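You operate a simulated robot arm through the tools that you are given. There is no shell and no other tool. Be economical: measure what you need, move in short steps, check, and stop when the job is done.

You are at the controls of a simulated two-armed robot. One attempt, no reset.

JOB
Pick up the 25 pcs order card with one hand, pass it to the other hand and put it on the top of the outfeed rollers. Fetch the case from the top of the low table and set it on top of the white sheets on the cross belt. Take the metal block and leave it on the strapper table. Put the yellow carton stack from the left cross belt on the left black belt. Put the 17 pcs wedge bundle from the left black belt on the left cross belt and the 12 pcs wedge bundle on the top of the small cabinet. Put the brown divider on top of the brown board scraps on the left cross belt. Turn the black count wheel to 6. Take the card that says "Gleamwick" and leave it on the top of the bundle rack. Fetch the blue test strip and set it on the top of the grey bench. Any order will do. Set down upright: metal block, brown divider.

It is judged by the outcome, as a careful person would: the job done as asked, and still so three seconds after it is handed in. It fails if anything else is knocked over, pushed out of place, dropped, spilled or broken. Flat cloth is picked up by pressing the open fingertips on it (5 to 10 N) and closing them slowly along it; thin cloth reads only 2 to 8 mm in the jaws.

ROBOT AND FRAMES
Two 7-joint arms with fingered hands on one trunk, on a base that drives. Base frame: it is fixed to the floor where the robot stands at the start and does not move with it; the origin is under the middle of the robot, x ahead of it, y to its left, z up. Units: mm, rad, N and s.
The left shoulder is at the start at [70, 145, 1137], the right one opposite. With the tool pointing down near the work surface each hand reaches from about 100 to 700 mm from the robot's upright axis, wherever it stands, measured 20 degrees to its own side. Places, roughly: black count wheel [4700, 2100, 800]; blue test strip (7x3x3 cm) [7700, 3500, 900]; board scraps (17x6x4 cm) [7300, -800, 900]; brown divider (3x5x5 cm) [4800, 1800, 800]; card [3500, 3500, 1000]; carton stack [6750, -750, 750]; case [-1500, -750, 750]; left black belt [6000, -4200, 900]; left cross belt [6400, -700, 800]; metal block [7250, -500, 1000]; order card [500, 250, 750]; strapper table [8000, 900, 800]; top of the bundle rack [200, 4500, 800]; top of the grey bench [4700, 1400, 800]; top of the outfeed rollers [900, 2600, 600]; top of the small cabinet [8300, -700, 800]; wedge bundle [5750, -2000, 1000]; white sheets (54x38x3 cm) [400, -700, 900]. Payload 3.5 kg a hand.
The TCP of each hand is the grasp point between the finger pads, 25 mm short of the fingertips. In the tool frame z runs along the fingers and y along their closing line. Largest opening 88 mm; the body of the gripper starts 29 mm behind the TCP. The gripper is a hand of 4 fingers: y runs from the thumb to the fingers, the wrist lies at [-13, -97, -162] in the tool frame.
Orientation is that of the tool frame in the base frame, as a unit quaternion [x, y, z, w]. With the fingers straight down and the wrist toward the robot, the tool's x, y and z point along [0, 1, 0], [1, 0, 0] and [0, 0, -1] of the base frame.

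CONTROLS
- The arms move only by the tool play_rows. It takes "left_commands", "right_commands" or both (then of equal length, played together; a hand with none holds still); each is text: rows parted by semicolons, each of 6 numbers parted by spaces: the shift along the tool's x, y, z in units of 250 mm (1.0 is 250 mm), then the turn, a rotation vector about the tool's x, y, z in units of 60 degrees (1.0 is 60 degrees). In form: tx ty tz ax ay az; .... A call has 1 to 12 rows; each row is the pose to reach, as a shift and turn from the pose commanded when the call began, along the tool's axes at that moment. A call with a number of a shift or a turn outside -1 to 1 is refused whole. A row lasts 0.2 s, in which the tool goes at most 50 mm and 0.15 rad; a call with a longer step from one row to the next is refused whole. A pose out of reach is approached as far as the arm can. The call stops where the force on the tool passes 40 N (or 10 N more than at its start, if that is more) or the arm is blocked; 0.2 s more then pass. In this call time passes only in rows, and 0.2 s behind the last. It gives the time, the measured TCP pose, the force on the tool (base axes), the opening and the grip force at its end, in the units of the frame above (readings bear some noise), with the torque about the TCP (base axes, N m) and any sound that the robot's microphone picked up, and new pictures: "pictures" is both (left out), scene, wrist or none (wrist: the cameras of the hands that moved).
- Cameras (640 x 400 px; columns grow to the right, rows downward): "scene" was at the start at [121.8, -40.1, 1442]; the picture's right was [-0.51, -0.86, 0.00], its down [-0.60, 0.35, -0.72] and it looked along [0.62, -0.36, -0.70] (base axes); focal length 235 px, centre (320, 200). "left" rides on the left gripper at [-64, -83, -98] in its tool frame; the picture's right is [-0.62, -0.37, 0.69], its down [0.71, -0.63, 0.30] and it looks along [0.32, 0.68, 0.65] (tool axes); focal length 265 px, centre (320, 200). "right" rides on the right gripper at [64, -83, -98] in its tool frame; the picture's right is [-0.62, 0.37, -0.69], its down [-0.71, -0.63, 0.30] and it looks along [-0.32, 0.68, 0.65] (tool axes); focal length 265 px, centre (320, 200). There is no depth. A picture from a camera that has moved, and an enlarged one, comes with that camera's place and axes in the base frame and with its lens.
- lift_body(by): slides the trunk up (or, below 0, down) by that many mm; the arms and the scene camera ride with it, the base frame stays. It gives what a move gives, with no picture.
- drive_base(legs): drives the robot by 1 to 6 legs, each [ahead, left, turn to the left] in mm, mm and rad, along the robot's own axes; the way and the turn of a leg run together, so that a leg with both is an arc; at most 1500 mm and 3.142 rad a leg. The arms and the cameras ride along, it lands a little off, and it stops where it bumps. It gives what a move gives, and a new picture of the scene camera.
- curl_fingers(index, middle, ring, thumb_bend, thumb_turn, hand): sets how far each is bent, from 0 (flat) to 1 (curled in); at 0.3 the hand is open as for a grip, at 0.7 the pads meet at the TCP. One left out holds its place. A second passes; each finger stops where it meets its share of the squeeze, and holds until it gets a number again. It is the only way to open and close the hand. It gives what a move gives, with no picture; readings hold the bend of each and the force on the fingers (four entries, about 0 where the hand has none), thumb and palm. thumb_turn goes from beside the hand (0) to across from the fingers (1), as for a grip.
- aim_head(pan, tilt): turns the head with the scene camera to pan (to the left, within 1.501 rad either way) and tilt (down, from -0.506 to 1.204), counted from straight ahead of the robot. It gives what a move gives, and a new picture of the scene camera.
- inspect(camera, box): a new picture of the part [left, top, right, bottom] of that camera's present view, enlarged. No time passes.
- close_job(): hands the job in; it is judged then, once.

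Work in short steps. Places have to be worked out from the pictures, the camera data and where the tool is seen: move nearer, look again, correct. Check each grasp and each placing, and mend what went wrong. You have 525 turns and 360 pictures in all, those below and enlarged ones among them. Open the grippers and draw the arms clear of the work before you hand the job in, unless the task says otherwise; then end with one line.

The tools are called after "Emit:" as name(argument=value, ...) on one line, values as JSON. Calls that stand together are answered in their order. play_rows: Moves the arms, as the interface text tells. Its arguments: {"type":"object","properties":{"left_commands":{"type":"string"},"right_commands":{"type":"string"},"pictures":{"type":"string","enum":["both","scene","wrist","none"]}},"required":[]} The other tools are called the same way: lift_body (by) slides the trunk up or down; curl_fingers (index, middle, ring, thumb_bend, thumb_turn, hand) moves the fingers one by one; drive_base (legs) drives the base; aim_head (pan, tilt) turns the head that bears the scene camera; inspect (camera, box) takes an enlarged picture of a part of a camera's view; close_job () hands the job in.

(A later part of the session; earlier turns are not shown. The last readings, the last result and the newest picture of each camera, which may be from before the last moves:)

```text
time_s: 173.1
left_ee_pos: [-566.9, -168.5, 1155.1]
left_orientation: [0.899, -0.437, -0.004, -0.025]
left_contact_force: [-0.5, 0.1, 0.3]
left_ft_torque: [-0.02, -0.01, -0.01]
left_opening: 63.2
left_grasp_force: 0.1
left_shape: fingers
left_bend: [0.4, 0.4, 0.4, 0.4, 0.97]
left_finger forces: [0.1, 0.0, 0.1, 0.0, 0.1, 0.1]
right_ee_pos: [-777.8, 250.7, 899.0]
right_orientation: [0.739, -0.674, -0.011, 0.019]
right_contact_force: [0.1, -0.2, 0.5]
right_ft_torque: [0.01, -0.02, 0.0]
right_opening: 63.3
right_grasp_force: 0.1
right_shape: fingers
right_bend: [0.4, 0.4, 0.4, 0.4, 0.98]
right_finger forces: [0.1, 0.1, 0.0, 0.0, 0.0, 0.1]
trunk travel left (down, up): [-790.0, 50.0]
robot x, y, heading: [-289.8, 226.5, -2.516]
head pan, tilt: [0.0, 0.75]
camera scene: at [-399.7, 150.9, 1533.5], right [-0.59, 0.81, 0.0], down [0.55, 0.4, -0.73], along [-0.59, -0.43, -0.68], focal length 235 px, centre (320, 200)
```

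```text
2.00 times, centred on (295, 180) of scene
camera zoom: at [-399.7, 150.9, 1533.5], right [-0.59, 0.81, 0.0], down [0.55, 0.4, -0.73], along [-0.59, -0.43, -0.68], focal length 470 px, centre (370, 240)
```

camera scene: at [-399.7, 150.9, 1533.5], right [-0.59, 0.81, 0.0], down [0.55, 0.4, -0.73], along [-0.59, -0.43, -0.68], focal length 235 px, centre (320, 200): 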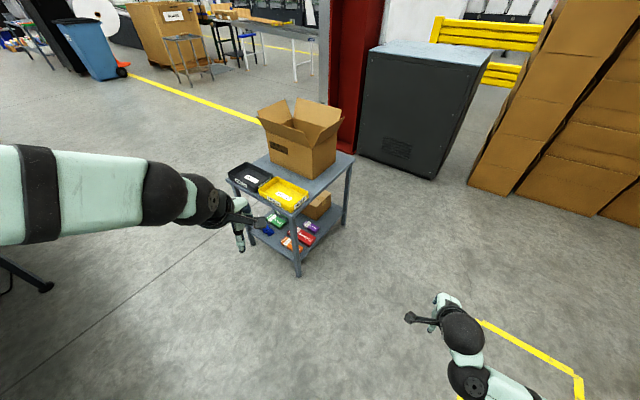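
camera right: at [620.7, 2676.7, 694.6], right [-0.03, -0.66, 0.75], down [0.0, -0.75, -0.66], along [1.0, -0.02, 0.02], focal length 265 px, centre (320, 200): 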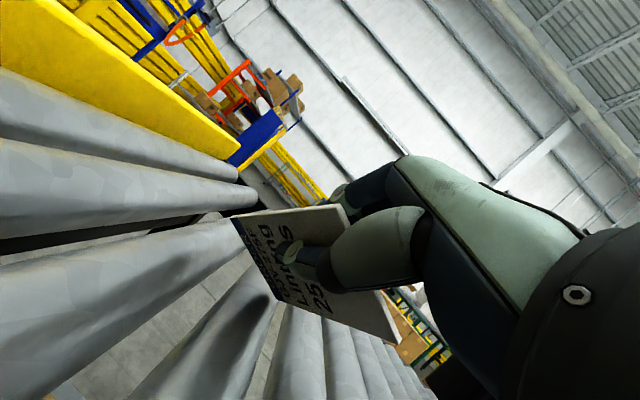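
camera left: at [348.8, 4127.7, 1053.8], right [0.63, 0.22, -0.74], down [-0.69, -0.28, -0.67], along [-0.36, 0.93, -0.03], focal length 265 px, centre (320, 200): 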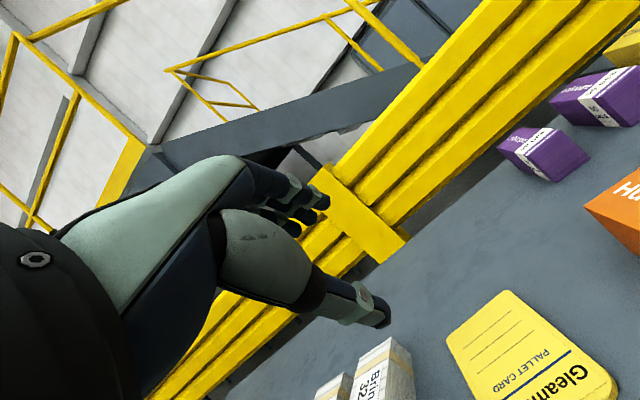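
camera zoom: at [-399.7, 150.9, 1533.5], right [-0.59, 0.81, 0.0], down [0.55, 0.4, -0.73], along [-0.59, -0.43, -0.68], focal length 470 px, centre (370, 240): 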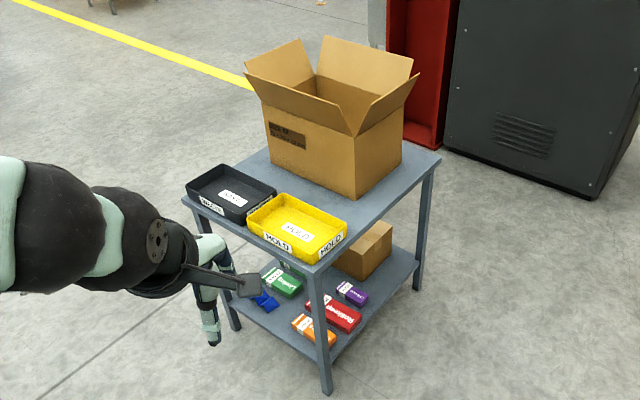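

The open carton is the case: table top z≈620 (x −1600…−1000, y −950…−480); carton about x −1600…−1320, y −910…−585. I drive to face it from the +y side with some distance.

Emit:
drive_base(legs=[[960, -640, 0], [0, 0, 0.945]])

```text
time_s: 181.3
left_ee_pos: [-1255.4, -293.9, 1154.3]
left_orientation: [0.999, 0.036, -0.015, -0.021]
left_contact_force: [0.4, -0.8, 0.0]
left_ft_torque: [-0.03, 0.02, 0.02]
left_opening: 63.4
left_grasp_force: 0.0
left_shape: fingers
left_bend: [0.4, 0.4, 0.4, 0.4, 0.97]
left_finger forces: [0.1, 0.1, 0.0, 0.0, 0.0, 0.0]
right_ee_pos: [-1722.5, -233.1, 898.9]
right_orientation: [0.968, -0.25, 0.0, 0.023]
right_contact_force: [0.8, 0.0, -0.3]
right_ft_torque: [0.01, -0.01, 0.01]
right_opening: 63.6
right_grasp_force: 0.1
right_shape: fingers
right_bend: [0.4, 0.4, 0.4, 0.4, 0.98]
right_finger forces: [0.0, 0.0, 0.0, 0.0, 0.0, 0.1]
trunk travel left (down, up): [-790.0, 50.0]
robot x, y, heading: [-1433.8, 156.7, -1.544]
head pan, tilt: [0.0, 0.75]
camera scene: at [-1425.0, 24.1, 1533.5], right [-1.0, -0.03, 0.0], down [-0.02, 0.68, -0.73], along [0.02, -0.73, -0.68], focal length 235 px, centre (320, 200)
```

scene: 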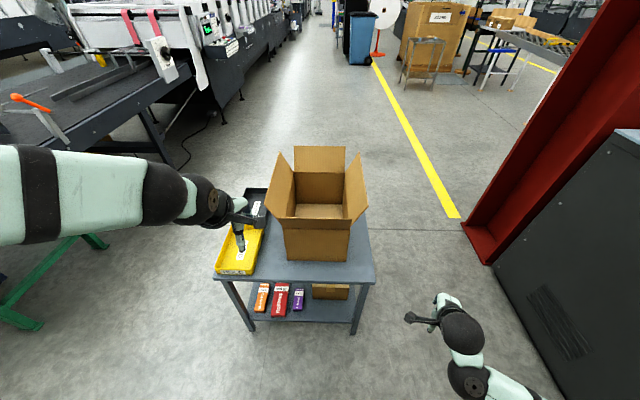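

Emit:
inspect(camera="scene", box=[210, 130, 410, 290])

```text
2.50 times, centred on (310, 210) of scene
camera zoom: at [-1425.0, 24.1, 1533.5], right [-1.0, -0.03, 0.0], down [-0.02, 0.68, -0.73], along [0.02, -0.73, -0.68], focal length 588 px, centre (345, 175)
```

zoom: 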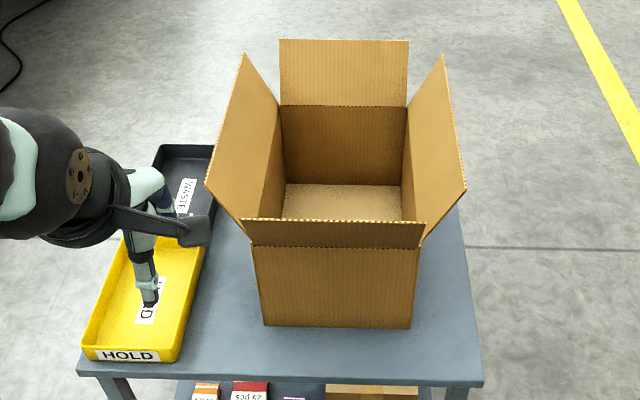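

Case measured: 25×35×22 cm, side flap tops at x≈−1214 and −1577, z≈969. I'll lift it two-handed by these side flaps, so first yaw the hands so fingers go inside and thumbs outside.

Emit:
curl_fingers(hand="right", index=0.3, middle=0.3, ring=0.3, thumb_bend=0.3)

Emit:
curl_fingers(hand="left", index=0.3, middle=0.3, ring=0.3, thumb_bend=0.3)

Emit:
play_rows(left_commands="0 0 0 0 0 0.125; 0 0 0 0 0 0.25; 0 0 0 0 0 0.375; 0 0 0 0 0 0.5; 0 0 0 0 0 0.625; 0 0 0 0 0 0.75", right_commands="0 0 0 0 0 -0.125; 0 0 0 0 0 -0.25; 0 0 0 0 0 -0.375; 0 0 0 0 0 -0.5; 0 0 0 0 0 -0.625; 0 0 0 0 0 -0.75", pictures="none")

Emit:
play_rows(left_commands="0 0 0 0 0 0.125; 0 0 0 0 0 0.25; 0 0 0 0 0 0.375; 0 0 0 0 0 0.5; 0 0 0 0 0 0.625; 0 0 0 0 0 0.75", right_commands="0 0 0 0 0 -0.125; 0 0 0 0 0 -0.25; 0 0 0 0 0 -0.375; 0 0 0 0 0 -0.5; 0 0 0 0 0 -0.625; 0 0 0 0 0 -0.75", pictures="scene")

```text
time_s: 182.3
left_ee_pos: [-1255.9, -291.7, 1155.7]
left_orientation: [0.999, 0.036, -0.016, -0.02]
left_contact_force: [-0.1, -0.1, -1.0]
left_ft_torque: [-0.01, 0.02, 0.04]
left_opening: 63.5
left_grasp_force: 0.0
left_shape: fingers
left_bend: [0.4, 0.4, 0.4, 0.4, 0.97]
left_finger forces: [0.0, 0.0, 0.0, 0.1, 0.0, 0.1]
right_ee_pos: [-1721.7, -232.8, 898.7]
right_orientation: [0.968, -0.25, -0.001, 0.023]
right_contact_force: [-0.7, 0.2, 0.2]
right_ft_torque: [-0.01, 0.0, -0.03]
right_opening: 84.3
right_grasp_force: 0.1
right_shape: fingers
right_bend: [0.3, 0.3, 0.3, 0.3, 0.98]
right_finger forces: [0.0, 0.0, 0.0, 0.0, 0.0, 0.0]
trunk travel left (down, up): [-790.0, 50.0]
robot x, y, heading: [-1427.8, 154.3, -1.541]
head pan, tilt: [0.0, 0.75]
```

```text
time_s: 183.3
left_ee_pos: [-1255.9, -293.1, 1155.7]
left_orientation: [0.999, 0.036, -0.016, -0.021]
left_contact_force: [0.2, -0.8, 0.5]
left_ft_torque: [0.01, 0.02, -0.04]
left_opening: 84.4
left_grasp_force: 0.0
left_shape: fingers
left_bend: [0.3, 0.3, 0.3, 0.3, 0.97]
left_finger forces: [0.0, 0.1, 0.1, 0.0, 0.0, 0.0]
right_ee_pos: [-1720.9, -232.3, 899.2]
right_orientation: [0.968, -0.251, 0.0, 0.023]
right_contact_force: [0.0, 0.3, 0.4]
right_ft_torque: [-0.01, 0.01, 0.03]
right_opening: 84.4
right_grasp_force: 0.0
right_shape: fingers
right_bend: [0.3, 0.3, 0.3, 0.3, 0.98]
right_finger forces: [0.0, 0.0, 0.0, 0.0, 0.0, 0.0]
trunk travel left (down, up): [-790.0, 50.0]
robot x, y, heading: [-1428.7, 151.8, -1.545]
head pan, tilt: [0.0, 0.75]
```

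```text
time_s: 184.7
left_ee_pos: [-1255.2, -293.2, 1155.1]
left_orientation: [0.936, -0.35, -0.021, -0.012]
left_contact_force: [-0.7, 0.9, 0.4]
left_ft_torque: [-0.02, 0.0, 0.01]
left_opening: 84.5
left_grasp_force: 0.0
left_shape: fingers
left_bend: [0.3, 0.3, 0.3, 0.3, 0.97]
left_finger forces: [0.0, 0.1, 0.1, 0.1, 0.0, 0.0]
right_ee_pos: [-1663.1, -228.3, 925.9]
right_orientation: [0.997, -0.054, -0.022, 0.06]
right_contact_force: [0.0, 0.2, -0.3]
right_ft_torque: [-0.01, -0.01, 0.0]
right_opening: 84.5
right_grasp_force: 0.0
right_shape: fingers
right_bend: [0.3, 0.3, 0.3, 0.3, 0.98]
right_finger forces: [0.1, 0.0, 0.0, 0.1, 0.1, 0.0]
right hand out of reach, approached as far as the arm can: row 1, 2, 3, 4, 5, 6
trunk travel left (down, up): [-790.0, 50.0]
robot x, y, heading: [-1428.1, 155.1, -1.544]
head pan, tilt: [0.0, 0.75]
```

```text
time_s: 186.1
left_ee_pos: [-1257.0, -295.4, 1154.9]
left_orientation: [0.731, -0.682, -0.025, -0.004]
left_contact_force: [-0.3, -0.6, -0.3]
left_ft_torque: [0.05, -0.02, -0.01]
left_opening: 84.1
left_grasp_force: 0.0
left_shape: fingers
left_bend: [0.3, 0.3, 0.3, 0.3, 0.97]
left_finger forces: [0.0, 0.1, 0.1, 0.0, 0.0, 0.1]
right_ee_pos: [-1570.9, -246.4, 938.8]
right_orientation: [0.947, 0.255, -0.062, 0.187]
right_contact_force: [-0.5, -0.2, -0.3]
right_ft_torque: [-0.02, -0.04, 0.02]
right_opening: 85.0
right_grasp_force: 0.0
right_shape: fingers
right_bend: [0.3, 0.3, 0.3, 0.3, 0.98]
right_finger forces: [0.0, 0.0, 0.1, 0.1, 0.1, 0.0]
right hand out of reach, approached as far as the arm can: row 1, 2, 3, 4, 5, 6
trunk travel left (down, up): [-790.0, 50.0]
robot x, y, heading: [-1429.7, 155.5, -1.542]
head pan, tilt: [0.0, 0.75]
camera scene: at [-1426.0, 21.3, 1533.2], right [-1.0, -0.03, 0.0], down [-0.02, 0.68, -0.73], along [0.02, -0.73, -0.68], focal length 235 px, centre (320, 200)
```

scene: 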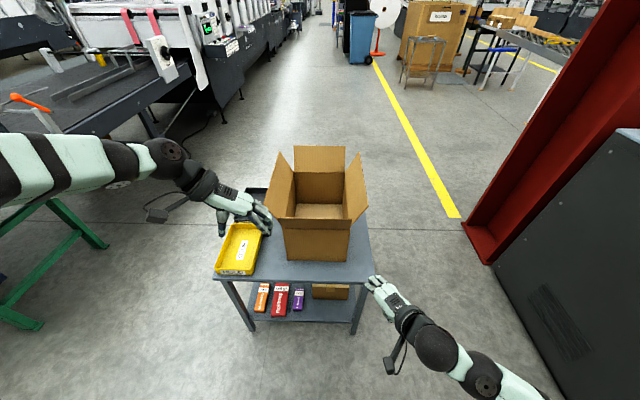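

Left is good; the right arm is in a poor elbow-low configuration. I'll try to swing it out to the right and up to bring its elbow out.

Emit:
play_rows(right_commands="-0.13 -0.05 -0.1 0 0 0; -0.26 -0.1 -0.2 0 0 0; -0.39 -0.15 -0.3 0 0 0; -0.52 -0.2 -0.4 0 0 0; -0.65 -0.26 -0.5 0 0 0; -0.76 -0.31 -0.59 0 0 0", pictures="scene")

```text
time_s: 187.5
left_ee_pos: [-1255.9, -291.3, 1157.6]
left_orientation: [0.732, -0.681, -0.025, -0.003]
left_contact_force: [-0.9, 0.7, -0.2]
left_ft_torque: [0.02, -0.01, 0.0]
left_opening: 84.4
left_grasp_force: 0.2
left_shape: fingers
left_bend: [0.3, 0.3, 0.3, 0.3, 0.97]
left_finger forces: [0.1, 0.0, 0.0, 0.0, 0.1, 0.0]
right_ee_pos: [-1766.9, -203.8, 1091.7]
right_orientation: [0.947, 0.254, -0.061, 0.188]
right_contact_force: [-0.9, 0.7, 0.6]
right_ft_torque: [-0.02, 0.0, 0.0]
right_opening: 84.8
right_grasp_force: 0.1
right_shape: fingers
right_bend: [0.3, 0.3, 0.3, 0.3, 0.98]
right_finger forces: [0.1, 0.1, 0.0, 0.0, 0.0, 0.0]
right hand out of reach, approached as far as the arm can: row 1, 2, 3, 4, 5
trunk travel left (down, up): [-790.0, 50.0]
robot x, y, heading: [-1436.4, 154.7, -1.541]
head pan, tilt: [0.0, 0.75]
camera scene: at [-1425.0, 26.7, 1533.7], right [-1.0, -0.03, 0.0], down [-0.02, 0.68, -0.73], along [0.02, -0.73, -0.68], focal length 235 px, centre (320, 200)
```

scene: 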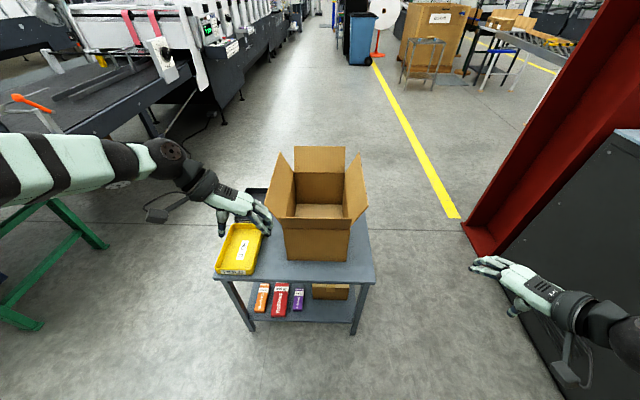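

That worked. Now turning the right hand to mirror the left: fingers inward, tilted 20° along the flap.

Emit:
play_rows(right_commands="0 0 0 -0.016 0.066 -0.117; 0 0 0 -0.031 0.132 -0.234; 0 0 0 -0.047 0.198 -0.35; 0 0 0 -0.063 0.264 -0.467; 0 0 0 -0.078 0.33 -0.584; 0 0 0 -0.094 0.396 -0.7; 0 0 0 -0.109 0.462 -0.817; 0 0 0 -0.125 0.528 -0.934", left_commands="0 0 0 -0.042 0 0; 0 0 0 -0.083 0 0; 0 0 0 -0.125 0 0; 0 0 0 -0.167 0 0; 0 0 0 -0.208 0 0; 0 0 0 -0.25 0 0; 0 0 0 -0.292 0 0; 0 0 0 -0.333 0 0", pictures="scene")

```text
time_s: 189.3
left_ee_pos: [-1254.8, -294.5, 1152.8]
left_orientation: [0.721, -0.666, -0.144, 0.124]
left_contact_force: [0.5, 0.4, 0.0]
left_ft_torque: [0.03, 0.0, 0.01]
left_opening: 84.3
left_grasp_force: 0.2
left_shape: fingers
left_bend: [0.3, 0.3, 0.3, 0.3, 0.97]
left_finger forces: [0.0, 0.0, 0.1, 0.0, 0.0, 0.0]
right_ee_pos: [-1764.9, -209.9, 1084.4]
right_orientation: [0.693, 0.7, 0.124, 0.123]
right_contact_force: [-0.7, -0.4, 0.4]
right_ft_torque: [-0.03, -0.03, 0.01]
right_opening: 85.1
right_grasp_force: 0.0
right_shape: fingers
right_bend: [0.3, 0.3, 0.3, 0.3, 0.98]
right_finger forces: [0.0, 0.0, 0.0, 0.1, 0.0, 0.0]
trunk travel left (down, up): [-790.0, 50.0]
robot x, y, heading: [-1428.4, 154.0, -1.538]
head pan, tilt: [0.0, 0.75]
camera scene: at [-1423.9, 22.0, 1533.3], right [-1.0, -0.03, 0.0], down [-0.02, 0.68, -0.73], along [0.02, -0.73, -0.68], focal length 235 px, centre (320, 200)
```

scene: 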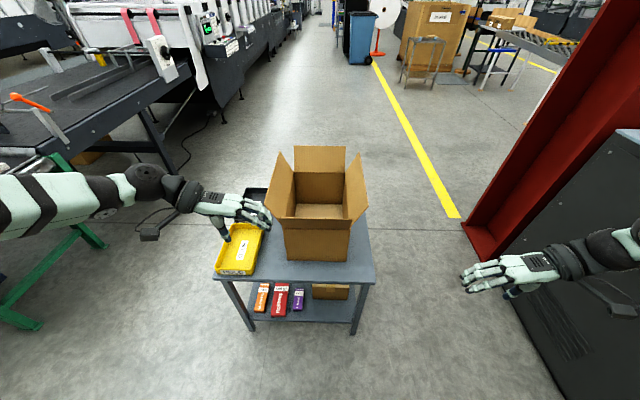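

Driving in 300 mm, aligned with the case.

Emit:
drive_base(legs=[[300, 23, -0.033]])

```text
time_s: 191.3
left_ee_pos: [-1243.2, -599.2, 1155.3]
left_orientation: [0.711, -0.678, -0.143, 0.122]
left_contact_force: [0.3, -1.3, 0.4]
left_ft_torque: [-0.02, -0.01, 0.01]
left_opening: 84.6
left_grasp_force: 0.1
left_shape: fingers
left_bend: [0.3, 0.3, 0.3, 0.3, 0.97]
left_finger forces: [0.0, 0.0, 0.0, 0.0, 0.0, 0.0]
right_ee_pos: [-1751.6, -498.2, 1085.4]
right_orientation: [0.705, 0.687, 0.121, 0.128]
right_contact_force: [-0.2, -0.6, 0.5]
right_ft_torque: [-0.03, 0.01, 0.0]
right_opening: 85.0
right_grasp_force: 0.0
right_shape: fingers
right_bend: [0.3, 0.3, 0.3, 0.3, 0.98]
right_finger forces: [0.0, 0.0, 0.0, 0.0, 0.1, 0.0]
trunk travel left (down, up): [-790.0, 50.0]
robot x, y, heading: [-1403.8, -144.8, -1.572]
head pan, tilt: [0.0, 0.75]
camera scene: at [-1402.3, -276.2, 1533.7], right [-1.0, 0.0, 0.0], down [0.0, 0.68, -0.73], along [0.0, -0.73, -0.68], focal length 235 px, centre (320, 200)
```

scene: 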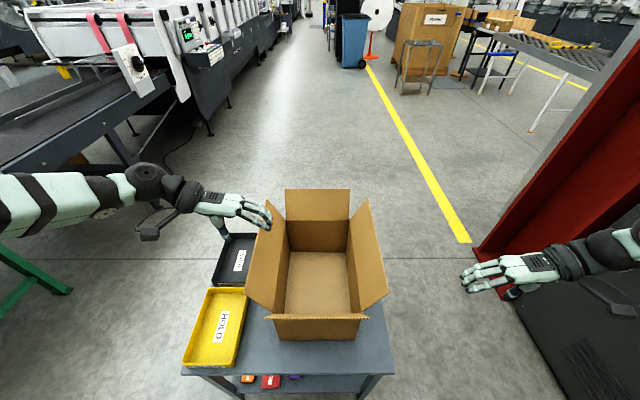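

Emit:
inspect(camera="scene", box=[200, 170, 440, 350])

```text
2.22 times, centred on (320, 260) of scene
camera zoom: at [-1402.3, -276.2, 1533.7], right [-1.0, 0.0, 0.0], down [0.0, 0.68, -0.73], along [0.0, -0.73, -0.68], focal length 523 px, centre (320, 67)
```

zoom: 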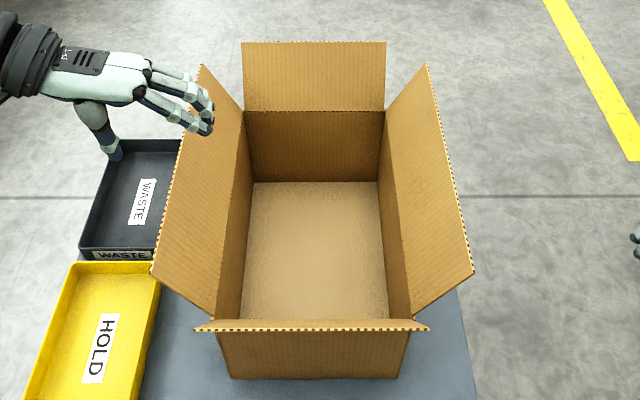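

Measured flap tops: left x≈−1213, right x≈−1574, y −547…−888, z≈968. Moving both hands above the flap centres (z≈1060).

Emit:
play_rows(left_commands="0.07 -0.027 0.045 0 0 0; 0.14 -0.054 0.09 0 0 0; 0.205 -0.08 0.135 0 0 0; 0.275 -0.108 0.18 0 0 0; 0.34 -0.135 0.225 0 0 0; 0.41 -0.163 0.27 0 0 0; 0.48 -0.19 0.315 0 0 0", right_commands="-0.12 0.098 0.052 0 0 0; -0.24 0.196 0.104 0 0 0; -0.364 0.294 0.156 0 0 0; -0.486 0.392 0.208 0 0 0; -0.607 0.49 0.26 0 0 0; -0.73 0.589 0.313 0 0 0; -0.85 0.687 0.365 0 0 0", pictures="scene")

```text
time_s: 192.9
left_ee_pos: [-1222.0, -718.5, 1058.1]
left_orientation: [0.71, -0.678, -0.146, 0.121]
left_contact_force: [0.1, -0.3, -0.7]
left_ft_torque: [0.04, -0.02, -0.01]
left_opening: 84.2
left_grasp_force: 0.2
left_shape: fingers
left_bend: [0.3, 0.3, 0.3, 0.3, 0.97]
left_finger forces: [0.0, 0.0, 0.0, 0.0, 0.0, 0.0]
right_ee_pos: [-1560.6, -716.7, 1058.2]
right_orientation: [0.705, 0.688, 0.121, 0.124]
right_contact_force: [0.5, -0.1, 0.6]
right_ft_torque: [0.01, 0.02, 0.01]
right_opening: 84.8
right_grasp_force: 0.1
right_shape: fingers
right_bend: [0.3, 0.3, 0.3, 0.3, 0.98]
right_finger forces: [0.0, 0.1, 0.0, 0.0, 0.1, 0.1]
trunk travel left (down, up): [-790.0, 50.0]
robot x, y, heading: [-1404.5, -143.5, -1.577]
head pan, tilt: [0.0, 0.75]
camera scene: at [-1399.9, -282.1, 1533.1], right [-1.0, 0.0, 0.0], down [0.0, 0.68, -0.73], along [0.0, -0.73, -0.68], focal length 235 px, centre (320, 200)
```

scene: 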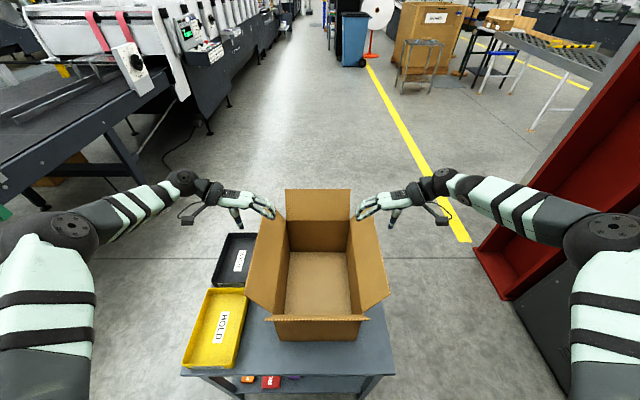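

Hands are mirrored over the flaps. Lowering the trunk 112 mm so fingers straddle the flap edges.

Emit:
lift_body(by=-112)

Emit:
inspect(camera="scene", box=[160, 150, 480, 350])

Emit:
inspect(camera="left", box=[0, 0, 640, 400])

```text
time_s: 194.4
left_ee_pos: [-1223.3, -716.4, 949.1]
left_orientation: [0.71, -0.678, -0.144, 0.122]
left_contact_force: [0.6, 1.9, 0.6]
left_ft_torque: [0.02, 0.02, 0.0]
left_opening: 84.3
left_grasp_force: 0.0
left_shape: fingers
left_bend: [0.3, 0.3, 0.3, 0.3, 0.97]
left_finger forces: [0.0, 0.0, 0.0, 0.1, 0.1, 0.1]
right_ee_pos: [-1561.7, -714.1, 947.4]
right_orientation: [0.704, 0.688, 0.121, 0.127]
right_contact_force: [0.0, 0.1, -0.7]
right_ft_torque: [0.02, -0.01, 0.01]
right_opening: 85.1
right_grasp_force: 0.0
right_shape: fingers
right_bend: [0.3, 0.3, 0.3, 0.3, 0.98]
right_finger forces: [0.0, 0.0, 0.0, 0.0, 0.0, 0.1]
trunk travel left (down, up): [-678.0, 162.0]
robot x, y, heading: [-1400.9, -147.9, -1.57]
head pan, tilt: [0.0, 0.75]
```

```text
2.00 times, centred on (320, 250) of scene
camera zoom: at [-1402.2, -278.0, 1421.5], right [-1.0, 0.0, 0.0], down [0.0, 0.68, -0.73], along [0.0, -0.73, -0.68], focal length 470 px, centre (320, 100)
```

zoom: 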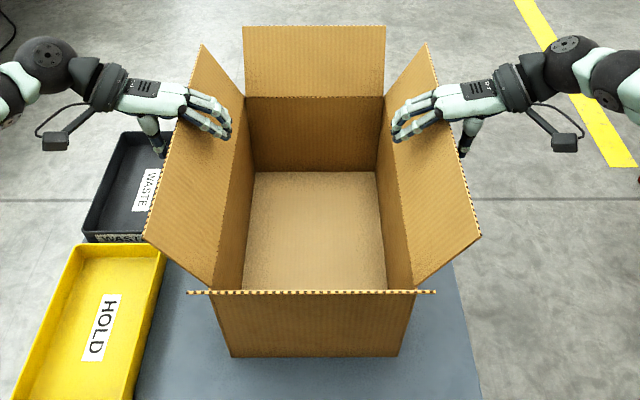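

```text
1.00 times, centred on (320, 200) of left (not enlarged: the box is as wide or as high as the picture)
camera zoom: at [-1111.2, -650.6, 1012.0], right [0.06, 0.65, -0.75], down [0.5, -0.67, -0.54], along [-0.86, -0.34, -0.37], focal length 265 px, centre (320, 200)
```

zoom: 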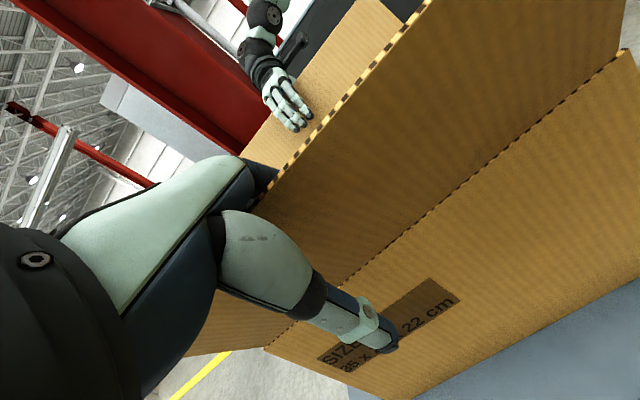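

Both hands straddle their flaps properly. Closing both hands.

Emit:
curl_fingers(hand="left", index=0.8, middle=0.8, ring=0.8, thumb_bend=0.8)

Emit:
curl_fingers(hand="right", index=0.8, middle=0.8, ring=0.8, thumb_bend=0.8)

Emit:
inspect(camera="scene", box=[160, 150, 480, 350])

```text
time_s: 195.4
left_ee_pos: [-1224.5, -716.5, 950.2]
left_orientation: [0.71, -0.678, -0.144, 0.123]
left_contact_force: [-1.6, -1.5, 7.1]
left_ft_torque: [-0.1, 0.39, -0.4]
left_opening: 0.0
left_grasp_force: 23.5
left_shape: fingers
left_bend: [0.77, 0.75, 0.74, 0.71, 0.97]
left_finger forces: [6.6, 7.7, 8.6, 0.0, 24.4, 0.1]
right_ee_pos: [-1562.6, -712.2, 949.2]
right_orientation: [0.704, 0.688, 0.121, 0.128]
right_contact_force: [-0.6, 0.1, -0.6]
right_ft_torque: [0.01, -0.01, 0.0]
right_opening: 84.7
right_grasp_force: 0.0
right_shape: fingers
right_bend: [0.3, 0.3, 0.3, 0.3, 0.98]
right_finger forces: [0.2, 0.0, 0.1, 0.0, 0.1, 0.0]
trunk travel left (down, up): [-678.0, 162.0]
robot x, y, heading: [-1399.8, -147.1, -1.574]
head pan, tilt: [0.0, 0.75]
```

```text
time_s: 196.4
left_ee_pos: [-1224.5, -715.4, 948.4]
left_orientation: [0.71, -0.678, -0.144, 0.122]
left_contact_force: [-11.8, 0.2, 3.6]
left_ft_torque: [-0.27, 0.89, -0.41]
left_opening: 0.0
left_grasp_force: 26.5
left_shape: fingers
left_bend: [0.77, 0.75, 0.74, 0.73, 0.97]
left_finger forces: [8.6, 10.6, 11.7, 0.0, 21.7, 0.0]
right_ee_pos: [-1560.8, -714.5, 947.0]
right_orientation: [0.703, 0.689, 0.121, 0.126]
right_contact_force: [11.3, 0.3, 0.2]
right_ft_torque: [-0.1, -0.62, 0.46]
right_opening: 0.0
right_grasp_force: 20.5
right_shape: fingers
right_bend: [0.73, 0.72, 0.72, 0.73, 0.97]
right_finger forces: [6.4, 8.2, 9.0, 0.1, 18.0, 0.0]
trunk travel left (down, up): [-678.0, 162.0]
robot x, y, heading: [-1406.0, -145.7, -1.576]
head pan, tilt: [0.0, 0.75]
```

```text
2.00 times, centred on (320, 250) of scene
camera zoom: at [-1402.3, -277.9, 1421.5], right [-1.0, 0.0, 0.0], down [0.0, 0.68, -0.73], along [0.0, -0.73, -0.68], focal length 470 px, centre (320, 100)
```

zoom: 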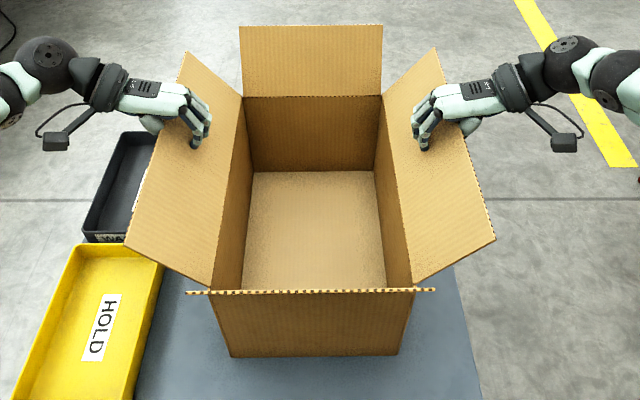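

Both grips firm (20+ N); the flaps hinge a bit, fine. Lifting 60 mm with the trunk as a test.

Emit:
lift_body(by=60)

Emit:
inspect(camera="scene", box=[160, 150, 480, 350])

```text
time_s: 197.4
left_ee_pos: [-1223.2, -717.9, 1008.4]
left_orientation: [0.71, -0.678, -0.145, 0.12]
left_contact_force: [-11.1, 0.2, -3.0]
left_ft_torque: [-0.01, 0.73, -0.41]
left_opening: 0.0
left_grasp_force: 22.7
left_shape: fingers
left_bend: [0.77, 0.75, 0.74, 0.73, 0.97]
left_finger forces: [8.7, 8.7, 8.3, 0.0, 19.0, 0.1]
right_ee_pos: [-1561.4, -714.5, 1007.5]
right_orientation: [0.704, 0.688, 0.121, 0.127]
right_contact_force: [11.4, 0.1, -1.1]
right_ft_torque: [-0.03, -0.7, 0.45]
right_opening: 0.0
right_grasp_force: 20.8
right_shape: fingers
right_bend: [0.73, 0.72, 0.72, 0.74, 0.97]
right_finger forces: [6.9, 8.4, 8.3, 0.0, 18.4, 0.0]
trunk travel left (down, up): [-738.0, 102.0]
robot x, y, heading: [-1400.1, -147.3, -1.577]
head pan, tilt: [0.0, 0.75]
```

```text
2.00 times, centred on (320, 250) of scene
camera zoom: at [-1402.1, -279.4, 1481.3], right [-1.0, 0.0, 0.0], down [0.0, 0.68, -0.73], along [0.0, -0.73, -0.68], focal length 470 px, centre (320, 100)
```

zoom: 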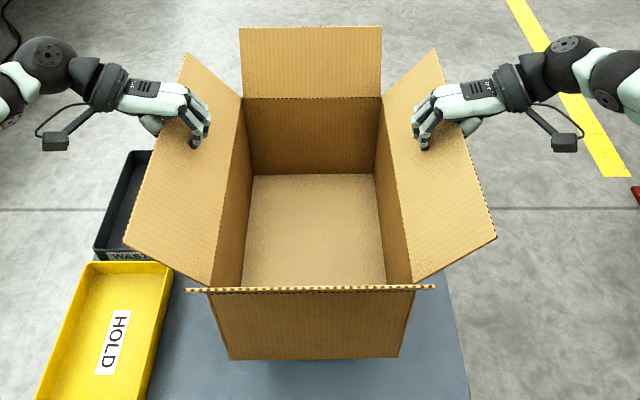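

The case lifts cleanly. Raising the trunk fully and backing away from the table.

Emit:
lift_body(by=100)

Emit:
drive_base(legs=[[-480, 0, 0]])

Emit:
play_rows(left_commands="0 0.025 -0.063 0 0 0; 0 0.05 -0.125 0 0 0; 0 0.075 -0.188 0 0 0; 0 0.1 -0.25 0 0 0; 0 0.125 -0.314 0 0 0; 0 0.15 -0.376 0 0 0", right_commands="0 0.025 -0.063 0 0 0; 0 0.05 -0.125 0 0 0; 0 0.075 -0.188 0 0 0; 0 0.1 -0.25 0 0 0; 0 0.125 -0.314 0 0 0; 0 0.15 -0.376 0 0 0", pictures="scene")

```text
time_s: 198.7
left_ee_pos: [-1223.8, -717.0, 1109.0]
left_orientation: [0.711, -0.678, -0.145, 0.121]
left_contact_force: [-11.4, 0.8, -2.2]
left_ft_torque: [-0.03, 0.7, -0.4]
left_opening: 0.4
left_grasp_force: 22.5
left_shape: fingers
left_bend: [0.77, 0.75, 0.74, 0.73, 0.97]
left_finger forces: [8.7, 8.7, 8.1, 0.1, 18.9, 0.0]
right_ee_pos: [-1561.3, -713.8, 1106.0]
right_orientation: [0.704, 0.688, 0.121, 0.127]
right_contact_force: [10.7, -0.2, -1.0]
right_ft_torque: [0.0, -0.65, 0.43]
right_opening: 0.1
right_grasp_force: 20.4
right_shape: fingers
right_bend: [0.73, 0.72, 0.72, 0.74, 0.97]
right_finger forces: [6.9, 8.2, 8.2, 0.0, 18.3, 0.0]
trunk travel left (down, up): [-838.0, 2.0]
robot x, y, heading: [-1402.2, -146.0, -1.578]
head pan, tilt: [0.0, 0.75]
```

```text
time_s: 201.6
left_ee_pos: [-1217.7, -233.3, 1107.3]
left_orientation: [0.714, -0.674, -0.144, 0.121]
left_contact_force: [-11.4, -0.5, -2.0]
left_ft_torque: [-0.07, 0.68, -0.44]
left_opening: 0.0
left_grasp_force: 22.2
left_shape: fingers
left_bend: [0.77, 0.75, 0.74, 0.73, 0.97]
left_finger forces: [8.6, 8.7, 8.3, 0.1, 19.0, 0.0]
right_ee_pos: [-1556.1, -234.6, 1105.6]
right_orientation: [0.701, 0.691, 0.123, 0.125]
right_contact_force: [11.2, -0.1, -2.0]
right_ft_torque: [0.03, -0.67, 0.43]
right_opening: 0.1
right_grasp_force: 21.4
right_shape: fingers
right_bend: [0.73, 0.72, 0.72, 0.74, 0.97]
right_finger forces: [6.7, 8.1, 8.1, 0.1, 18.2, 0.0]
trunk travel left (down, up): [-838.0, 2.0]
robot x, y, heading: [-1401.9, 332.6, -1.564]
head pan, tilt: [0.0, 0.75]
camera scene: at [-1401.5, 202.1, 1581.2], right [-1.0, -0.01, 0.0], down [-0.01, 0.68, -0.73], along [0.01, -0.73, -0.68], focal length 235 px, centre (320, 200)
```

scene: 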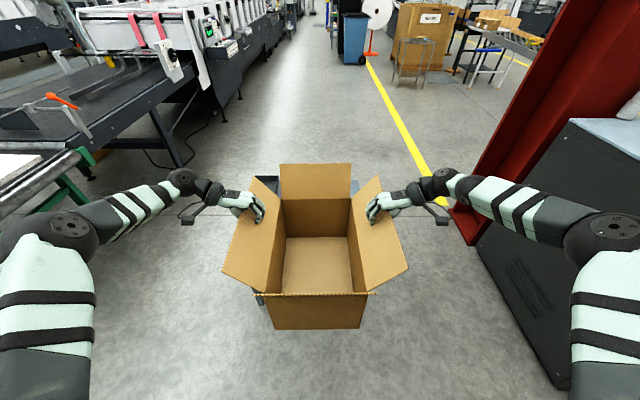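

```text
time_s: 203.0
left_ee_pos: [-1217.0, -236.5, 1208.3]
left_orientation: [0.714, -0.674, -0.144, 0.121]
left_contact_force: [-7.6, 0.7, -1.0]
left_ft_torque: [0.0, 0.49, -0.45]
left_opening: 0.3
left_grasp_force: 21.4
left_shape: fingers
left_bend: [0.78, 0.75, 0.74, 0.72, 0.97]
left_finger forces: [7.4, 7.7, 8.6, 0.0, 19.7, 0.1]
right_ee_pos: [-1552.9, -231.8, 1209.2]
right_orientation: [0.7, 0.692, 0.122, 0.126]
right_contact_force: [7.7, 0.2, -2.2]
right_ft_torque: [-0.02, -0.46, 0.35]
right_opening: 0.0
right_grasp_force: 18.1
right_shape: fingers
right_bend: [0.73, 0.72, 0.72, 0.74, 0.97]
right_finger forces: [6.4, 6.5, 6.8, 0.1, 16.4, 0.0]
trunk travel left (down, up): [-838.0, 2.0]
robot x, y, heading: [-1402.9, 334.4, -1.559]
head pan, tilt: [0.0, 0.75]
camera scene: at [-1401.2, 204.6, 1581.4], right [-1.0, -0.01, 0.0], down [-0.01, 0.68, -0.73], along [0.01, -0.73, -0.68], focal length 235 px, centre (320, 200)
```

scene: 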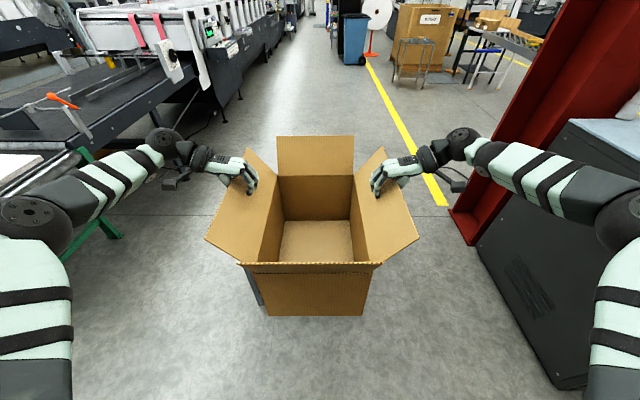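

Box bottom now ≈880. Raising the arms another 50 mm, then driving along +x toward the cross belt.

Emit:
play_rows(left_commands="0 0.037 -0.093 0 0 0; 0 0.074 -0.188 0 0 0; 0 0.088 -0.226 0 0 0", right_commands="0 0.037 -0.093 0 0 0; 0 0.074 -0.188 0 0 0; 0 0.088 -0.226 0 0 0", pictures="none")

Emit:
drive_base(legs=[[-80, 0, -0.012], [0, 1000, 0]])

```text
time_s: 203.8
left_ee_pos: [-1217.0, -239.5, 1271.1]
left_orientation: [0.714, -0.674, -0.144, 0.122]
left_contact_force: [-8.1, 0.9, -1.7]
left_ft_torque: [0.04, 0.58, -0.52]
left_opening: 0.0
left_grasp_force: 22.7
left_shape: fingers
left_bend: [0.78, 0.75, 0.74, 0.72, 0.97]
left_finger forces: [7.5, 8.1, 9.3, 0.0, 20.6, 0.0]
right_ee_pos: [-1551.9, -234.3, 1269.5]
right_orientation: [0.701, 0.691, 0.123, 0.126]
right_contact_force: [8.8, -1.2, -2.0]
right_ft_torque: [-0.06, -0.5, 0.29]
right_opening: 0.0
right_grasp_force: 17.4
right_shape: fingers
right_bend: [0.73, 0.72, 0.72, 0.74, 0.97]
right_finger forces: [6.6, 6.7, 6.5, 0.0, 16.2, 0.0]
trunk travel left (down, up): [-838.0, 2.0]
robot x, y, heading: [-1401.2, 335.3, -1.56]
head pan, tilt: [0.0, 0.75]
```

```text
time_s: 209.6
left_ee_pos: [-233.2, -162.8, 1270.2]
left_orientation: [0.711, -0.678, -0.145, 0.121]
left_contact_force: [-7.9, 0.5, -1.3]
left_ft_torque: [0.0, 0.47, -0.52]
left_opening: 0.0
left_grasp_force: 22.0
left_shape: fingers
left_bend: [0.78, 0.75, 0.74, 0.72, 0.97]
left_finger forces: [7.5, 7.3, 8.7, 0.0, 20.1, 0.0]
right_ee_pos: [-568.1, -155.4, 1269.2]
right_orientation: [0.702, 0.69, 0.122, 0.126]
right_contact_force: [8.8, 0.2, -2.2]
right_ft_torque: [-0.04, -0.43, 0.34]
right_opening: 0.1
right_grasp_force: 18.5
right_shape: fingers
right_bend: [0.73, 0.72, 0.72, 0.74, 0.97]
right_finger forces: [6.5, 6.5, 6.8, 0.1, 16.2, 0.0]
trunk travel left (down, up): [-838.0, 2.0]
robot x, y, heading: [-417.1, 413.7, -1.569]
head pan, tilt: [0.0, 0.75]
camera scene: at [-414.9, 281.4, 1581.4], right [-1.0, 0.0, 0.0], down [0.0, 0.68, -0.73], along [0.0, -0.73, -0.68], focal length 235 px, centre (320, 200)
```

scene: 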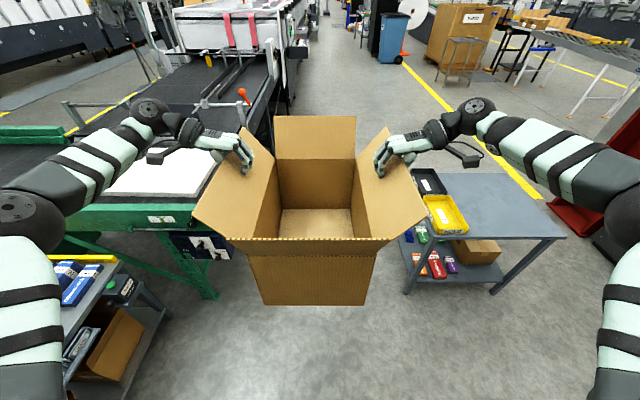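

Slab: top z≈893, x from ~160, y −482…−860. Driving on to x≈150, still back from the conveyor.

Emit:
drive_base(legs=[[0, 565, 0], [200, 0, 0]])

```text
time_s: 213.9
left_ee_pos: [314.3, -361.3, 1272.4]
left_orientation: [0.706, -0.682, -0.144, 0.122]
left_contact_force: [-9.5, 1.5, -2.2]
left_ft_torque: [0.02, 0.61, -0.53]
left_opening: 0.3
left_grasp_force: 23.2
left_shape: fingers
left_bend: [0.78, 0.75, 0.74, 0.72, 0.97]
left_finger forces: [8.5, 8.5, 9.0, 0.0, 20.9, 0.0]
right_ee_pos: [-21.2, -348.5, 1271.8]
right_orientation: [0.707, 0.685, 0.12, 0.128]
right_contact_force: [9.4, -0.6, -1.0]
right_ft_torque: [-0.02, -0.59, 0.39]
right_opening: 0.1
right_grasp_force: 19.3
right_shape: fingers
right_bend: [0.74, 0.72, 0.72, 0.73, 0.97]
right_finger forces: [6.9, 7.5, 7.5, 0.1, 17.3, 0.1]
trunk travel left (down, up): [-838.0, 2.0]
robot x, y, heading: [139.3, 212.2, -1.58]
head pan, tilt: [0.0, 0.75]
camera scene: at [138.0, 86.7, 1581.9], right [-1.0, 0.01, 0.0], down [0.01, 0.68, -0.73], along [-0.01, -0.73, -0.68], focal length 235 px, centre (320, 200)
```

scene: 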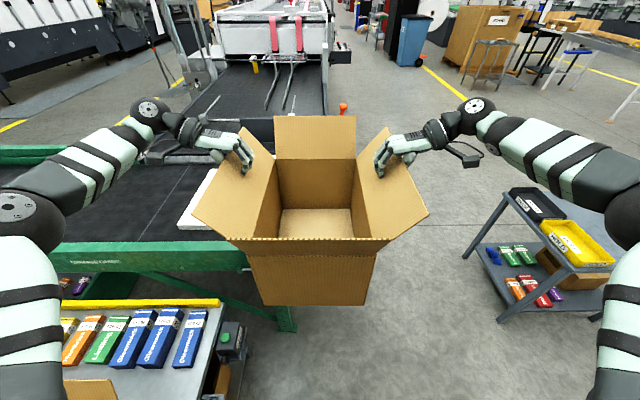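

Shifting 40 mm more left and moving ahead to y≈−50.

Emit:
drive_base(legs=[[0, 40, 0.01], [265, 0, 0]])

```text
time_s: 216.3
left_ee_pos: [364.9, -624.5, 1270.7]
left_orientation: [0.713, -0.675, -0.144, 0.124]
left_contact_force: [-10.2, 0.2, -1.9]
left_ft_torque: [0.0, 0.59, -0.46]
left_opening: 0.0
left_grasp_force: 22.9
left_shape: fingers
left_bend: [0.78, 0.75, 0.74, 0.72, 0.97]
left_finger forces: [8.5, 8.7, 8.5, 0.0, 20.5, 0.0]
right_ee_pos: [30.6, -618.4, 1270.0]
right_orientation: [0.7, 0.692, 0.121, 0.126]
right_contact_force: [9.8, 0.5, -1.9]
right_ft_torque: [0.0, -0.57, 0.39]
right_opening: 0.1
right_grasp_force: 19.4
right_shape: fingers
right_bend: [0.74, 0.72, 0.72, 0.73, 0.97]
right_finger forces: [6.9, 7.5, 7.5, 0.0, 17.2, 0.0]
trunk travel left (down, up): [-838.0, 2.0]
robot x, y, heading: [178.4, -47.1, -1.563]
head pan, tilt: [0.0, 0.75]
camera scene: at [181.9, -180.6, 1581.7], right [-1.0, 0.0, 0.0], down [0.0, 0.68, -0.73], along [0.0, -0.73, -0.68], focal length 235 px, centre (320, 200)
```

scene: 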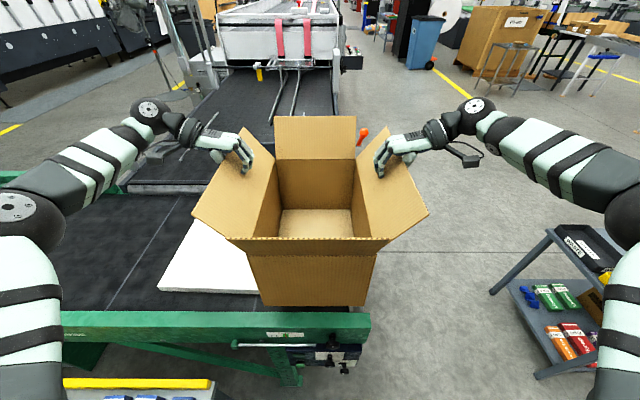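

Box bottom ≈943, slab 893. Shifting both hands together 125 mm in +x and 60 mm forward.

Emit:
play_rows(left_commands="0.053 -0.09 -0.038 0 0 0; 0.105 -0.18 -0.076 0 0 0; 0.158 -0.27 -0.115 0 0 0; 0.21 -0.36 -0.153 0 0 0; 0.263 -0.45 -0.191 0 0 0", right_commands="-0.047 0.094 0.035 0 0 0; -0.093 0.188 0.07 0 0 0; -0.14 0.283 0.104 0 0 0; -0.186 0.377 0.139 0 0 0; -0.233 0.471 0.174 0 0 0", pictures="scene")

```text
time_s: 216.8
left_ee_pos: [393.6, -645.9, 1270.6]
left_orientation: [0.718, -0.667, -0.15, 0.128]
left_contact_force: [-33.5, -6.0, -12.0]
left_ft_torque: [-0.31, -0.4, 1.0]
left_opening: 0.0
left_grasp_force: 19.8
left_shape: fingers
left_bend: [0.78, 0.76, 0.75, 0.71, 0.97]
left_finger forces: [6.5, 6.6, 7.0, 0.0, 19.3, 0.0]
right_ee_pos: [64.5, -634.3, 1267.6]
right_orientation: [0.699, 0.694, 0.122, 0.125]
right_contact_force: [4.1, -0.8, -1.9]
right_ft_torque: [-0.1, -0.23, 0.29]
right_opening: 0.0
right_grasp_force: 16.1
right_shape: fingers
right_bend: [0.74, 0.72, 0.72, 0.73, 0.97]
right_finger forces: [5.2, 5.9, 5.5, 0.0, 16.1, 0.0]
trunk travel left (down, up): [-838.0, 2.0]
robot x, y, heading: [180.1, -49.7, -1.564]
head pan, tilt: [0.0, 0.75]
stopped in row 2 (left hand): the force on the tool passed its limit at 170 N (the readings are from after the stop); the commanded pose is now the measured one
camera scene: at [185.2, -185.3, 1581.2], right [-1.0, -0.01, 0.0], down [-0.01, 0.68, -0.73], along [0.0, -0.73, -0.68], focal length 235 px, centre (320, 200)
```

scene: 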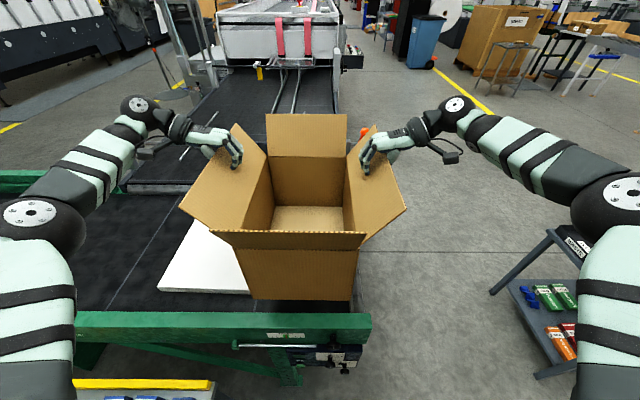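

The left hand met something hard (170 N). Let me look through the left wrist camera and around it before moving further.

Emit:
inspect(camera="left", box=[0, 0, 640, 400])

Emit:
inspect(camera="scene", box=[80, 40, 320, 190])

```text
1.00 times, centred on (320, 200) of left (not enlarged: the box is as wide or as high as the picture)
camera zoom: at [505.9, -577.5, 1332.9], right [0.03, 0.66, -0.75], down [0.51, -0.66, -0.55], along [-0.86, -0.37, -0.36], focal length 265 px, centre (320, 200)
```

zoom: 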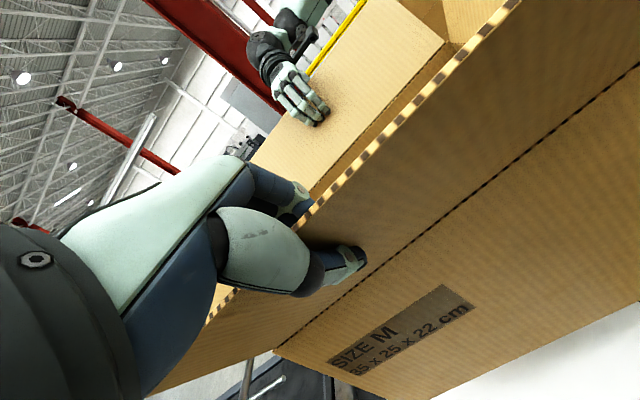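

```text
2.67 times, centred on (200, 115) of scene
camera zoom: at [185.2, -185.3, 1581.2], right [-1.0, -0.01, 0.0], down [-0.01, 0.68, -0.73], along [0.0, -0.73, -0.68], focal length 627 px, centre (640, 427)
```

zoom: 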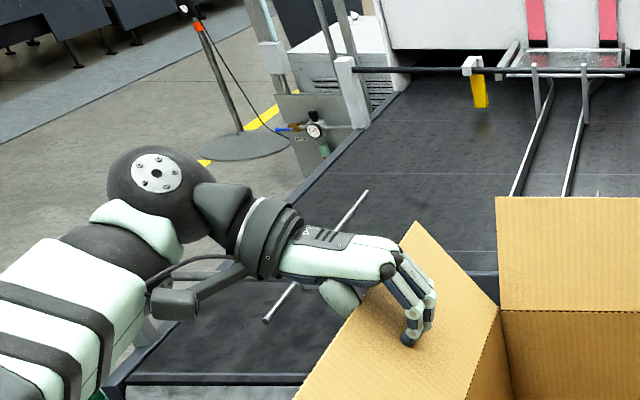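

Nothing visible at the wrist; possibly the two arms fought each other. I'll retry with very small synchronous steps and watch the force.

Emit:
play_rows(left_commands="0.001 -0.019 -0.007 0 0 0; 0.002 -0.037 -0.015 0 0 0; 0.003 -0.056 -0.022 0 0 0", right_commands="0.001 0.019 0.007 0 0 0; 0.001 0.038 0.014 0 0 0; 0.001 0.056 0.021 0 0 0", pictures="none")

```text
time_s: 217.1
left_ee_pos: [388.7, -643.8, 1272.2]
left_orientation: [0.719, -0.667, -0.148, 0.126]
left_contact_force: [-20.8, -2.2, -7.5]
left_ft_torque: [-0.18, -0.29, 0.58]
left_opening: 0.2
left_grasp_force: 19.0
left_shape: fingers
left_bend: [0.78, 0.76, 0.75, 0.71, 0.97]
left_finger forces: [6.0, 6.1, 6.9, 0.1, 19.2, 0.1]
right_ee_pos: [60.9, -633.1, 1268.8]
right_orientation: [0.699, 0.693, 0.122, 0.128]
right_contact_force: [4.1, -0.6, -1.8]
right_ft_torque: [-0.1, -0.22, 0.27]
right_opening: 0.0
right_grasp_force: 15.9
right_shape: fingers
right_bend: [0.74, 0.73, 0.72, 0.73, 0.97]
right_finger forces: [4.8, 5.4, 5.3, 0.0, 16.2, 0.0]
trunk travel left (down, up): [-838.0, 2.0]
robot x, y, heading: [176.6, -49.7, -1.564]
head pan, tilt: [0.0, 0.75]
stopped in row 1 (left hand): the force on the tool passed its limit at 56 N (the readings are from after the stop); the commanded pose is now the measured one
```

An obstacle stands at +x of the left hand. I look there with the head.

Emit:
aim_head(pan=0.55, tilt=0.45)

```text
time_s: 218.1
left_ee_pos: [392.3, -644.6, 1274.0]
left_orientation: [0.719, -0.667, -0.149, 0.127]
left_contact_force: [-34.8, -2.9, -8.9]
left_ft_torque: [-0.3, -0.59, 1.17]
left_opening: 0.1
left_grasp_force: 20.9
left_shape: fingers
left_bend: [0.78, 0.76, 0.75, 0.71, 0.97]
left_finger forces: [7.2, 7.5, 7.6, 0.0, 20.2, 0.0]
right_ee_pos: [62.8, -635.0, 1268.9]
right_orientation: [0.699, 0.693, 0.122, 0.127]
right_contact_force: [6.0, 0.5, -1.6]
right_ft_torque: [-0.1, -0.33, 0.31]
right_opening: 0.1
right_grasp_force: 17.9
right_shape: fingers
right_bend: [0.74, 0.72, 0.72, 0.73, 0.97]
right_finger forces: [5.4, 6.7, 6.3, 0.0, 16.7, 0.0]
trunk travel left (down, up): [-838.0, 2.0]
robot x, y, heading: [182.2, -52.8, -1.564]
head pan, tilt: [0.55, 0.45]
camera scene: at [230.0, -179.3, 1607.7], right [-0.85, -0.53, 0.0], down [-0.23, 0.37, -0.9], along [0.47, -0.77, -0.44], focal length 235 px, centre (320, 200)
```

scene: 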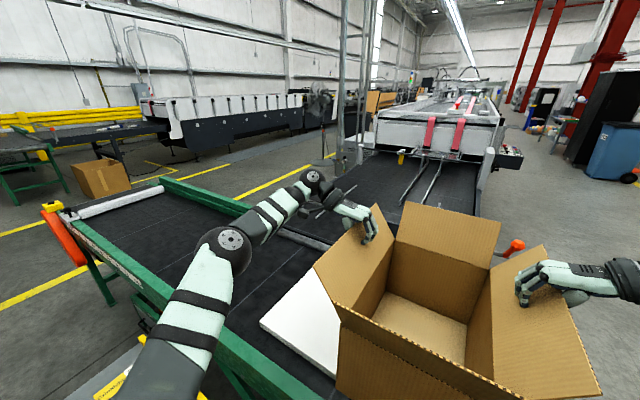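

Emit:
inspect(camera="right", box=[0, 0, 640, 400])

Emit:
inspect(camera="scene", box=[240, 130, 480, 280])

```text
1.00 times, centred on (320, 200) of right (not enlarged: the box is as wide or as high as the picture)
camera zoom: at [-48.7, -568.3, 1333.0], right [0.1, -0.62, 0.78], down [-0.49, -0.71, -0.5], along [0.86, -0.34, -0.37], focal length 265 px, centre (320, 200)
```

zoom: 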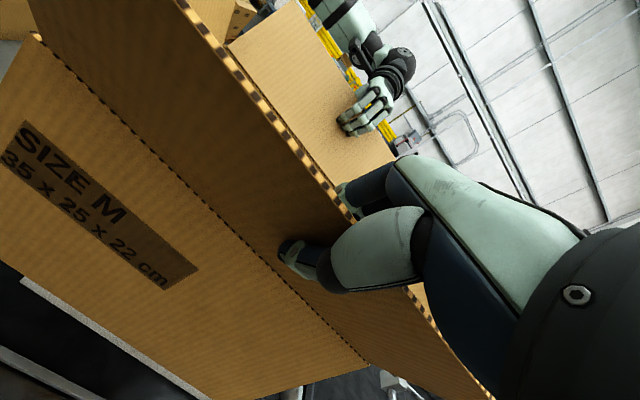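

```text
2.67 times, centred on (360, 205) of scene
camera zoom: at [230.0, -179.3, 1607.7], right [-0.85, -0.53, 0.0], down [-0.23, 0.37, -0.9], along [0.47, -0.77, -0.44], focal length 627 px, centre (213, 187)
```

zoom: 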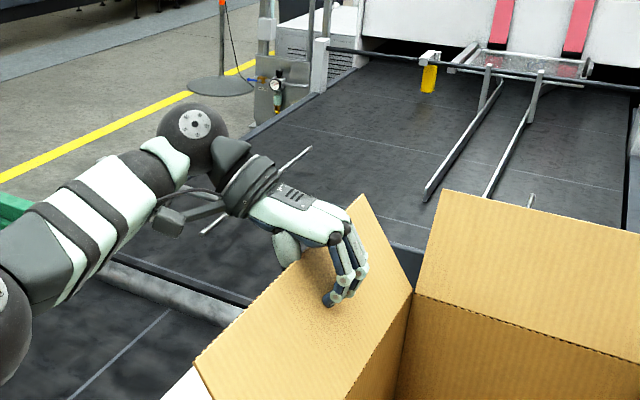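

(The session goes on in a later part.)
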